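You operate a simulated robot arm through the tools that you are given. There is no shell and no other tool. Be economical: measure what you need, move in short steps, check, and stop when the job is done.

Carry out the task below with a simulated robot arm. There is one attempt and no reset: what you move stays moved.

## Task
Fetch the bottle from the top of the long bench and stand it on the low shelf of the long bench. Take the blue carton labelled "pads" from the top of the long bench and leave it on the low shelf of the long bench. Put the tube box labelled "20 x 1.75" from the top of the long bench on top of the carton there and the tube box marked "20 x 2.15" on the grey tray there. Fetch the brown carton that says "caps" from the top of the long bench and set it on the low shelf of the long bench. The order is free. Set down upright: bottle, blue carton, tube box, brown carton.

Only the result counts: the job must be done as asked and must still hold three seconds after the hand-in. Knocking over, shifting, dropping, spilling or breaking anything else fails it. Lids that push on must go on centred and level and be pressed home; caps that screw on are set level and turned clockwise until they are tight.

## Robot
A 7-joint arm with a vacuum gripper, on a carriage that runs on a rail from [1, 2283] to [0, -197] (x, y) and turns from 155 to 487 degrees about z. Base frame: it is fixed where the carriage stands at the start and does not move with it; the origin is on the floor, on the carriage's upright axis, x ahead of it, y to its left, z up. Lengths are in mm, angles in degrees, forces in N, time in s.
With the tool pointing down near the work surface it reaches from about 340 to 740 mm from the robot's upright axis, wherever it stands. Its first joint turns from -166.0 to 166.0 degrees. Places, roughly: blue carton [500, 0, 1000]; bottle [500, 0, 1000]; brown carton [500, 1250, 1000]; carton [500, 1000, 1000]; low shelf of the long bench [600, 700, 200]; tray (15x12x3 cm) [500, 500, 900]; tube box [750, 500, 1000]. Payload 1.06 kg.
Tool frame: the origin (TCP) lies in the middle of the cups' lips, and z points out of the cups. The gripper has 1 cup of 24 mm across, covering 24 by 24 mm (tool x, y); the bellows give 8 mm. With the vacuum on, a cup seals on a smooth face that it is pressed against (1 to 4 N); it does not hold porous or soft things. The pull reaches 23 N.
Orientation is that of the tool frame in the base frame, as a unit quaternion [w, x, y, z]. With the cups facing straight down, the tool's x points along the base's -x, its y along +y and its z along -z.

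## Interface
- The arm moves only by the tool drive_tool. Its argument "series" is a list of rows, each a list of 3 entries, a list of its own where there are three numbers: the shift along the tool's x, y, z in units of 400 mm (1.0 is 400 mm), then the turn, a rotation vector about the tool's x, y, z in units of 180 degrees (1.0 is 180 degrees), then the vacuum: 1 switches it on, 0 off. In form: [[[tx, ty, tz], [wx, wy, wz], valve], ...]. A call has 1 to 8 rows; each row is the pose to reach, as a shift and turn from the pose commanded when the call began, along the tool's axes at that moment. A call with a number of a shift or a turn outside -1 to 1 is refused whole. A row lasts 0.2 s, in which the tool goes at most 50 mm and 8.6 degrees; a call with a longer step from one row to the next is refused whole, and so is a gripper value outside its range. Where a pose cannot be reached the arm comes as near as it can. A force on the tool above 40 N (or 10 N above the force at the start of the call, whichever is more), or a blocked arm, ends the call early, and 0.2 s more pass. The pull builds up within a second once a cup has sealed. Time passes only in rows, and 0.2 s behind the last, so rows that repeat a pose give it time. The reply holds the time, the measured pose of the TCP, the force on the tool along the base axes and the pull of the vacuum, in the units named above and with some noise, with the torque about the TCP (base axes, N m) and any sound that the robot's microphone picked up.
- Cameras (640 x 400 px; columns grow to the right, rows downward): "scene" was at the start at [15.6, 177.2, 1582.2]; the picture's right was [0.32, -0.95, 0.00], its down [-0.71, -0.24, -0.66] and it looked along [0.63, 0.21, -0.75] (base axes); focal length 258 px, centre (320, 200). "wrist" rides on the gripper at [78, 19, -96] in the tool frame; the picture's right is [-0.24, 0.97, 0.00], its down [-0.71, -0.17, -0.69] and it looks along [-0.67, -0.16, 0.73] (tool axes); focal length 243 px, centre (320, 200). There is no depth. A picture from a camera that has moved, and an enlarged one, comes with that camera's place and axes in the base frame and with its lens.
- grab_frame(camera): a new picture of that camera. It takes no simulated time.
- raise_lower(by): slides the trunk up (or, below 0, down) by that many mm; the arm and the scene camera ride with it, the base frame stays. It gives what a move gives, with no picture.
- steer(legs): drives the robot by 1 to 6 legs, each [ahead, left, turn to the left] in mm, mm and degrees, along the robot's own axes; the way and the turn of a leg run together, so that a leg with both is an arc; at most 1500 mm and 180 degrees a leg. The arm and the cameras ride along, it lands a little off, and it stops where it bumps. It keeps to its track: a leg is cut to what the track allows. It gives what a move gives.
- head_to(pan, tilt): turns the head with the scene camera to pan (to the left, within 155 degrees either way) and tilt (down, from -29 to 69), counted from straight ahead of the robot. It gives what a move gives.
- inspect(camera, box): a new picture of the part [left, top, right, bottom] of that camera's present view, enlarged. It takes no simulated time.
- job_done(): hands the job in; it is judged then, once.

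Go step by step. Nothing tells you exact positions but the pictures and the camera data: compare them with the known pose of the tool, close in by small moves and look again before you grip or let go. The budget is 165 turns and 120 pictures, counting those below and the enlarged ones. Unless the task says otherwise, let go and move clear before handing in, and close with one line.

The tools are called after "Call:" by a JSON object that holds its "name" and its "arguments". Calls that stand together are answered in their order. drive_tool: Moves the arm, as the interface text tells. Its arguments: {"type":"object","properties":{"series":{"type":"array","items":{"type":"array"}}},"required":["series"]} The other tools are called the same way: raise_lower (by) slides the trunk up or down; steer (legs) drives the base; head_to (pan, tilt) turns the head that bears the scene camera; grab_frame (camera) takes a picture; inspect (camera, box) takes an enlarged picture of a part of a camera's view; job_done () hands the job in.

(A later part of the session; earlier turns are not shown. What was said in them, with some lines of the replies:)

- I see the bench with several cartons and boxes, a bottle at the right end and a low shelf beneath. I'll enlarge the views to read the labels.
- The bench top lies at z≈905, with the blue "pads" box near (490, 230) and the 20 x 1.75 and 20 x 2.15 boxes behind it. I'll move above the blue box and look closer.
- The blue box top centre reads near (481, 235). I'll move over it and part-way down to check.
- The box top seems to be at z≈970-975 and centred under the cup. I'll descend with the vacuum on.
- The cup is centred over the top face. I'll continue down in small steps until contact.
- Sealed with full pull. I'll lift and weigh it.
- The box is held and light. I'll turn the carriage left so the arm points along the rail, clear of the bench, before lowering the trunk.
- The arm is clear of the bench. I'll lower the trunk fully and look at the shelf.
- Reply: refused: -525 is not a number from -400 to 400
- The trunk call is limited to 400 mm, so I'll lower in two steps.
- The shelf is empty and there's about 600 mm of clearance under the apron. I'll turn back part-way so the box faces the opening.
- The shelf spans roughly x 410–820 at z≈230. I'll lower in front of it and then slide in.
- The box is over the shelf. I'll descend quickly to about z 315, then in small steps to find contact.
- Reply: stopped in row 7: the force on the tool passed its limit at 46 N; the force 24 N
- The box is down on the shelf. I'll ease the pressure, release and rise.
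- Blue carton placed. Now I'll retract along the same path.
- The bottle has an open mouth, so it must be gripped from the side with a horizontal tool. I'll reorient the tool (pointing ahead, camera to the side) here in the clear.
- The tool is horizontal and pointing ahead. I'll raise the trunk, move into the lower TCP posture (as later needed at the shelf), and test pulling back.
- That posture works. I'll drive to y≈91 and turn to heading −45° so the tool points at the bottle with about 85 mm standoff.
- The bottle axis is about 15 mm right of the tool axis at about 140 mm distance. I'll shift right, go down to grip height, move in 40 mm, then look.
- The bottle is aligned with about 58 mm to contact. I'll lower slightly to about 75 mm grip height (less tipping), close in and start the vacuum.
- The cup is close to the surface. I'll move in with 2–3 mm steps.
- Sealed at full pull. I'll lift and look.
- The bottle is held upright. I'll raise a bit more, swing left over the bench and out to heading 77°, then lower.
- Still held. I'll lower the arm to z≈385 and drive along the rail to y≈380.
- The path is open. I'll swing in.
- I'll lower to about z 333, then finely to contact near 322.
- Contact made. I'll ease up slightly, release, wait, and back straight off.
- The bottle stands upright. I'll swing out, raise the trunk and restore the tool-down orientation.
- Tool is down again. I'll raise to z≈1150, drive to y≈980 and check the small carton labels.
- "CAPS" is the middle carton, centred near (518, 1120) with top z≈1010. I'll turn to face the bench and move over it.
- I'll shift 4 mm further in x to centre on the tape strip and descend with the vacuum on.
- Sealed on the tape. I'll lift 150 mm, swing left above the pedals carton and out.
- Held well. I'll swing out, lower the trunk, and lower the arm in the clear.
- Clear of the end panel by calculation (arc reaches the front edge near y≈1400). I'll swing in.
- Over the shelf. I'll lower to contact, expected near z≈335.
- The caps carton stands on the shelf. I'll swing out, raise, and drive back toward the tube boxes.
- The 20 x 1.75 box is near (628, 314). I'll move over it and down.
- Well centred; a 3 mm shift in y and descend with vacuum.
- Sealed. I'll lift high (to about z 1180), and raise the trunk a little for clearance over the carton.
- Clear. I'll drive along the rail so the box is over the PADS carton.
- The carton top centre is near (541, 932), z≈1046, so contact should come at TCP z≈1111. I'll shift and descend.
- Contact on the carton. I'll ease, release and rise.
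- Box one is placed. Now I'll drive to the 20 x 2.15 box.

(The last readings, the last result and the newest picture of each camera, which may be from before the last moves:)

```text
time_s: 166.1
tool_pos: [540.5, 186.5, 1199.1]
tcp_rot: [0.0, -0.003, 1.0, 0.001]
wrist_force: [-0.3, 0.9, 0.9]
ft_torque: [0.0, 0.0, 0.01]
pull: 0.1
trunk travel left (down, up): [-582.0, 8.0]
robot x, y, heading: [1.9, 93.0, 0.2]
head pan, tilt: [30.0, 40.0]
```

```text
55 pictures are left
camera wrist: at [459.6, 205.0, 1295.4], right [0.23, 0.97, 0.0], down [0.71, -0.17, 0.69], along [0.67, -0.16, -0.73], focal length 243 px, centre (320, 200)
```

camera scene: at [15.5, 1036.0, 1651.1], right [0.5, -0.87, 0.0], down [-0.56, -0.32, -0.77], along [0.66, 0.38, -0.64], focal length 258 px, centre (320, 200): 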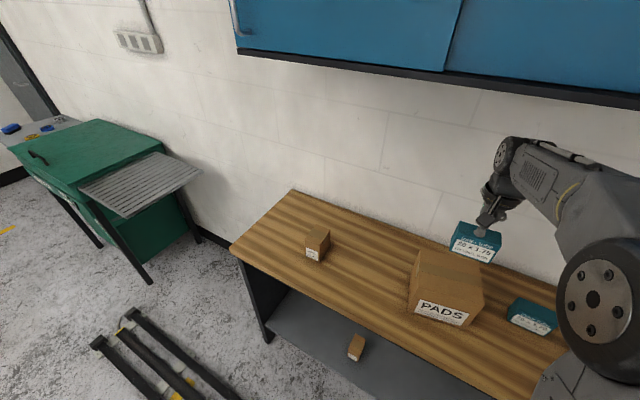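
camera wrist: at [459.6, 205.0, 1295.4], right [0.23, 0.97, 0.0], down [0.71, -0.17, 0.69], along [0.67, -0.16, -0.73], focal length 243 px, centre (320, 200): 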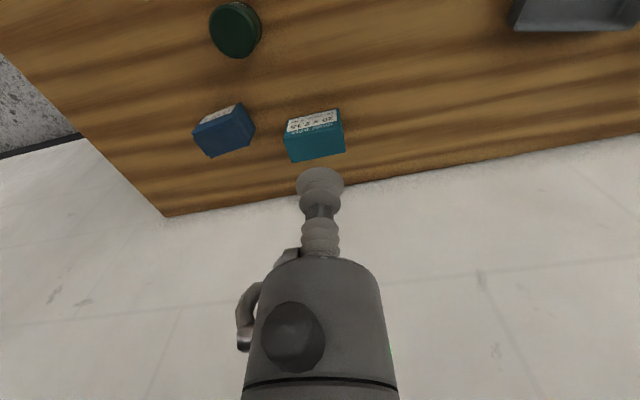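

Call:
{"name": "drive_tool", "arguments": {"series": [[[-0.06, -0.02, 0.09], [0, 0, 0], 0], [[-0.12, -0.04, 0.18], [0, 0, 0], 0], [[-0.18, -0.06, 0.27], [0, 0, 0], 0], [[-0.23, -0.08, 0.36], [0, 0, 0], 0], [[-0.255, -0.082, 0.43], [0, 0, 0], 0], [[-0.255, -0.082, 0.47], [0, 0, 0], 0]]}}

Call:
{"name": "grab_frame", "arguments": {"camera": "wrist"}}

```text
time_s: 167.5
tool_pos: [644.6, 155.1, 1011.4]
tcp_rot: [0.0, -0.002, 1.0, -0.001]
wrist_force: [-0.3, 0.3, 1.0]
ft_torque: [0.0, -0.02, -0.01]
pull: 0.1
trunk travel left (down, up): [-582.0, 8.0]
robot x, y, heading: [3.8, 93.0, 0.3]
head pan, tilt: [30.0, 40.0]
```

```text
54 pictures are left
camera wrist: at [562.9, 174.3, 1107.5], right [0.23, 0.97, 0.0], down [0.71, -0.17, 0.69], along [0.67, -0.16, -0.73], focal length 243 px, centre (320, 200)
```

wrist: 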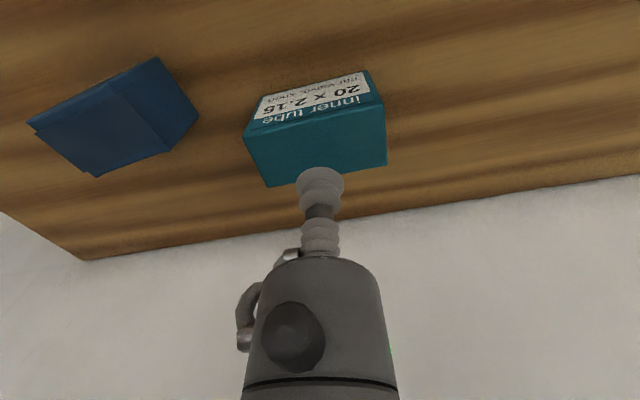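

Centred. Descending with vacuum.

Call:
{"name": "drive_tool", "arguments": {"series": [[[0, 0, 0.05], [0, 0, 0], 1], [[0, 0, 0.08], [0, 0, 0], 1], [[0, 0, 0.095], [0, 0, 0], 1], [[0, 0, 0.105], [0, 0, 0], 1], [[0, 0, 0.11], [0, 0, 0], 1], [[0, 0, 0.11], [0, 0, 0], 1]]}}

```text
time_s: 168.9
tool_pos: [643.4, 154.1, 968.2]
tcp_rot: [0.001, -0.002, 1.0, 0.0]
wrist_force: [-3.5, 0.6, 8.5]
ft_torque: [-0.01, 0.05, -0.01]
pull: 22.7
trunk travel left (down, up): [-582.0, 8.0]
robot x, y, heading: [1.7, 92.8, 0.5]
head pan, tilt: [30.0, 40.0]
```

Call:
{"name": "drive_tool", "arguments": {"series": [[[0, 0, -0.03], [0, 0, 0], 1], [[0, 0, -0.12], [0, 0, 0], 1], [[0, 0, -0.22], [0, 0, 0], 1], [[0.06, 0, -0.32], [0, 0, 0], 1], [[0.14, 0, -0.38], [0, 0, 0], 1], [[0.2, 0, -0.38], [0, 0, 0], 1]]}}

Call:
{"name": "steer", "arguments": {"legs": [[0, 371, 0]]}}

Call:
{"name": "grab_frame", "arguments": {"camera": "wrist"}}

Call:
{"name": "head_to", "arguments": {"pan": 0, "tilt": 55}}

Call:
{"name": "grab_frame", "arguments": {"camera": "scene"}}

```text
time_s: 170.3
tool_pos: [561.9, 154.1, 1120.3]
tcp_rot: [0.001, -0.002, 1.0, 0.0]
wrist_force: [0.2, 0.4, -1.8]
ft_torque: [0.01, 0.03, -0.02]
pull: 23.4
trunk travel left (down, up): [-582.0, 8.0]
robot x, y, heading: [1.5, 96.2, 0.4]
head pan, tilt: [30.0, 40.0]
```

```text
time_s: 172.6
tool_pos: [562.9, 518.5, 1119.5]
tcp_rot: [0.001, -0.003, 1.0, 0.001]
wrist_force: [0.5, 0.2, -1.5]
ft_torque: [0.01, 0.0, 0.0]
pull: 23.1
trunk travel left (down, up): [-582.0, 8.0]
robot x, y, heading: [2.8, 454.4, 0.2]
head pan, tilt: [30.0, 40.0]
```

```text
53 pictures are left
camera wrist: at [481.3, 537.3, 1216.3], right [0.23, 0.97, 0.0], down [0.71, -0.17, 0.69], along [0.67, -0.16, -0.73], focal length 243 px, centre (320, 200)
```

wrist: 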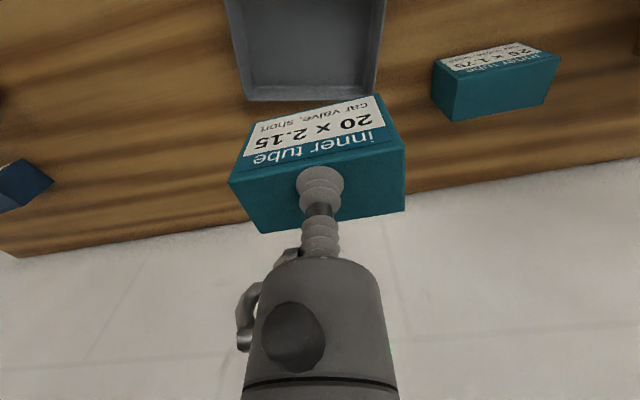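

```text
time_s: 173.6
tool_pos: [561.8, 518.1, 1119.8]
tcp_rot: [0.001, -0.003, 1.0, 0.0]
wrist_force: [0.1, -0.8, -1.6]
ft_torque: [0.02, 0.01, -0.02]
pull: 23.3
trunk travel left (down, up): [-582.0, 8.0]
robot x, y, heading: [0.7, 455.3, 0.1]
head pan, tilt: [0.0, 55.0]
```

```text
52 pictures are left
camera scene: at [12.8, 607.7, 1630.5], right [0.01, -1.0, 0.0], down [-0.82, -0.01, -0.57], along [0.57, 0.0, -0.82], focal length 258 px, centre (320, 200)
```

scene: 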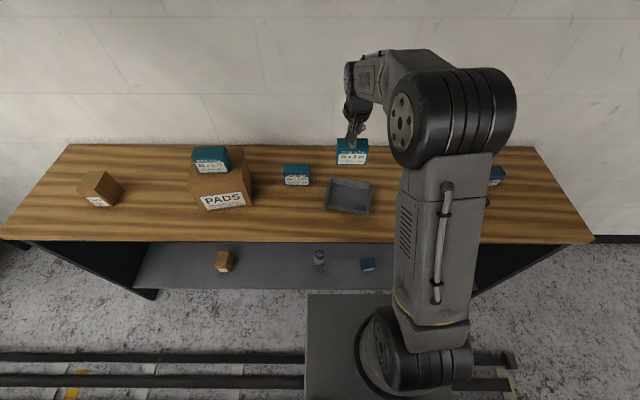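

Call:
{"name": "inspect", "arguments": {"camera": "scene", "box": [270, 125, 430, 225]}}

```text
4.00 times, centred on (350, 175) of scene
camera zoom: at [12.8, 607.7, 1630.5], right [0.01, -1.0, 0.0], down [-0.82, -0.01, -0.57], along [0.57, 0.0, -0.82], focal length 1030 px, centre (200, 300)
```

zoom: 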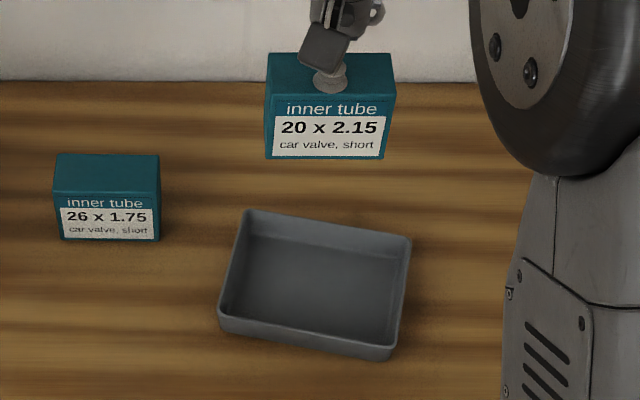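

The tray centre is near (522, 510). I'll move over it and descend to just above the rim, then check.

Call:
{"name": "drive_tool", "arguments": {"series": [[[0.05, -0.01, 0.03], [0, 0, 0], 1], [[0.1, -0.02, 0.1], [0, 0, 0], 1], [[0.1, -0.02, 0.2], [0, 0, 0], 1], [[0.1, -0.02, 0.26], [0, 0, 0], 1], [[0.1, -0.02, 0.26], [0, 0, 0], 1]]}}

Call:
{"name": "grab_frame", "arguments": {"camera": "wrist"}}

Call:
{"name": "inspect", "arguments": {"camera": "scene", "box": [270, 125, 430, 225]}}

```text
time_s: 174.8
tool_pos: [522.0, 509.5, 1016.1]
tcp_rot: [0.001, -0.003, 1.0, 0.0]
wrist_force: [-0.5, -0.1, -1.9]
ft_torque: [-0.01, 0.02, 0.02]
pull: 22.8
trunk travel left (down, up): [-582.0, 8.0]
robot x, y, heading: [3.9, 452.0, 0.5]
head pan, tilt: [0.0, 55.0]
```

```text
50 pictures are left
camera wrist: at [441.3, 529.3, 1112.8], right [0.23, 0.97, 0.0], down [0.71, -0.17, 0.69], along [0.67, -0.16, -0.73], focal length 243 px, centre (320, 200)
```

wrist: 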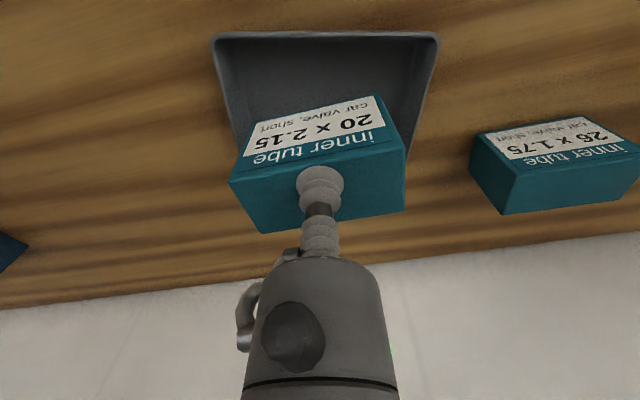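

```text
4.00 times, centred on (350, 175) of scene
camera zoom: at [12.7, 607.6, 1630.5], right [0.01, -1.0, 0.0], down [-0.82, 0.0, -0.57], along [0.57, 0.0, -0.82], focal length 1030 px, centre (200, 300)
```

zoom: 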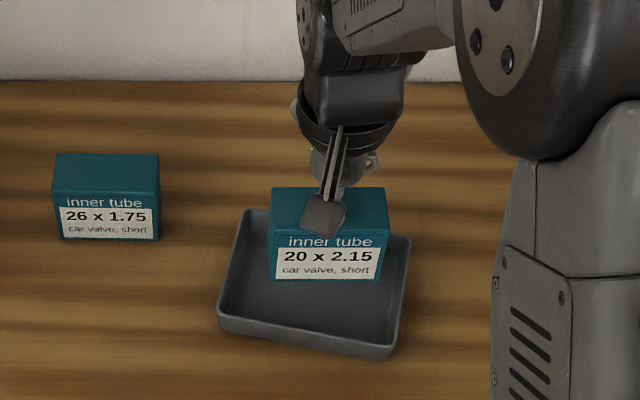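

Box sits well inside the tray outline. Lowering to contact near z≈971.

Call:
{"name": "drive_tool", "arguments": {"series": [[[0, 0.01, 0.06], [0, 0, 0], 1], [[0, 0.01, 0.095], [0, 0, 0], 1], [[0, 0.01, 0.105], [0, 0, 0], 1], [[0, 0.01, 0.1125], [0, 0, 0], 1], [[0, 0.01, 0.1125], [0, 0, 0], 1]]}}

```text
time_s: 176.0
tool_pos: [521.6, 515.0, 971.4]
tcp_rot: [0.002, -0.003, 1.0, 0.001]
wrist_force: [0.9, -0.3, 9.9]
ft_torque: [0.01, 0.02, 0.02]
pull: 23.2
trunk travel left (down, up): [-582.0, 8.0]
robot x, y, heading: [-2.8, 451.7, 0.3]
head pan, tilt: [0.0, 55.0]
```

Contact. I'll ease, release and rise.

Call:
{"name": "drive_tool", "arguments": {"series": [[[0, 0, -0.006], [0, 0, 0], 1], [[0, 0, -0.006], [0, 0, 0], 0], [[0, 0, -0.006], [0, 0, 0], 0], [[0, 0, -0.006], [0, 0, 0], 0], [[0, 0, -0.025], [0, 0, 0], 0], [[0, 0, -0.12], [0, 0, 0], 0], [[0, 0, -0.24], [0, 0, 0], 0], [[0, 0, -0.36], [0, 0, 0], 0]]}}

Call:
{"name": "inspect", "arguments": {"camera": "scene", "box": [270, 125, 430, 225]}}

Call:
{"name": "grab_frame", "arguments": {"camera": "scene"}}

Call:
{"name": "inspect", "arguments": {"camera": "scene", "box": [180, 235, 400, 295]}}

```text
time_s: 177.8
tool_pos: [523.0, 512.3, 1114.2]
tcp_rot: [0.001, -0.004, 1.0, -0.001]
wrist_force: [-0.1, -0.2, -0.8]
ft_torque: [0.0, 0.0, -0.02]
pull: 0.1
trunk travel left (down, up): [-582.0, 8.0]
robot x, y, heading: [-1.5, 454.2, 0.8]
head pan, tilt: [0.0, 55.0]
```

```text
4.00 times, centred on (350, 175) of scene
camera zoom: at [12.5, 607.6, 1630.5], right [0.01, -1.0, 0.0], down [-0.82, 0.0, -0.57], along [0.57, 0.0, -0.82], focal length 1030 px, centre (200, 300)
```

zoom: 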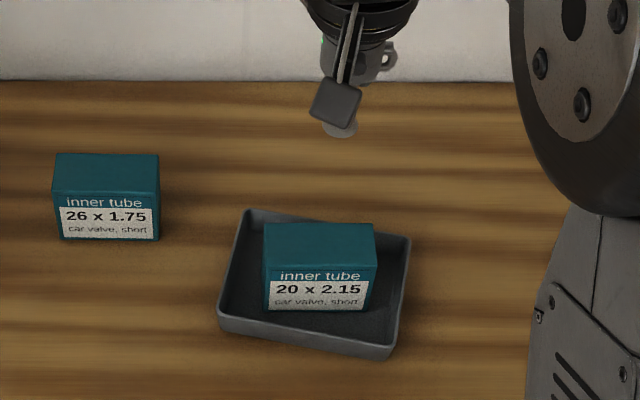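

```text
47 pictures are left
camera scene: at [12.5, 607.6, 1630.5], right [0.01, -1.0, 0.0], down [-0.82, 0.0, -0.57], along [0.57, 0.0, -0.82], focal length 258 px, centre (320, 200)
```

scene: 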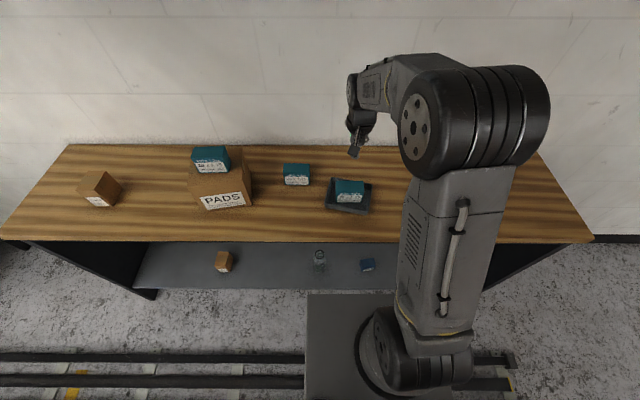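

```text
2.91 times, centred on (290, 265) of scene
camera zoom: at [12.5, 607.6, 1630.5], right [0.01, -1.0, 0.0], down [-0.82, 0.0, -0.57], along [0.57, 0.0, -0.82], focal length 749 px, centre (407, 11)
```

zoom: 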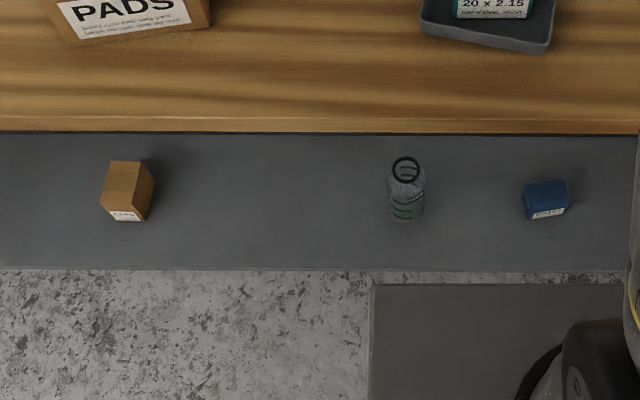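

All five items are where the task asks, upright, and the tool is clear. I'm handing in.

Call:
{"name": "job_done", "arguments": {}}

```text
The job is handed in.
```

The job is handed in: the bottle, blue "pads" carton and brown "caps" carton stand on the low shelf, the 20 x 1.75 tube box is on the big PADS carton, and the 20 x 2.15 tube box is in the grey tray.
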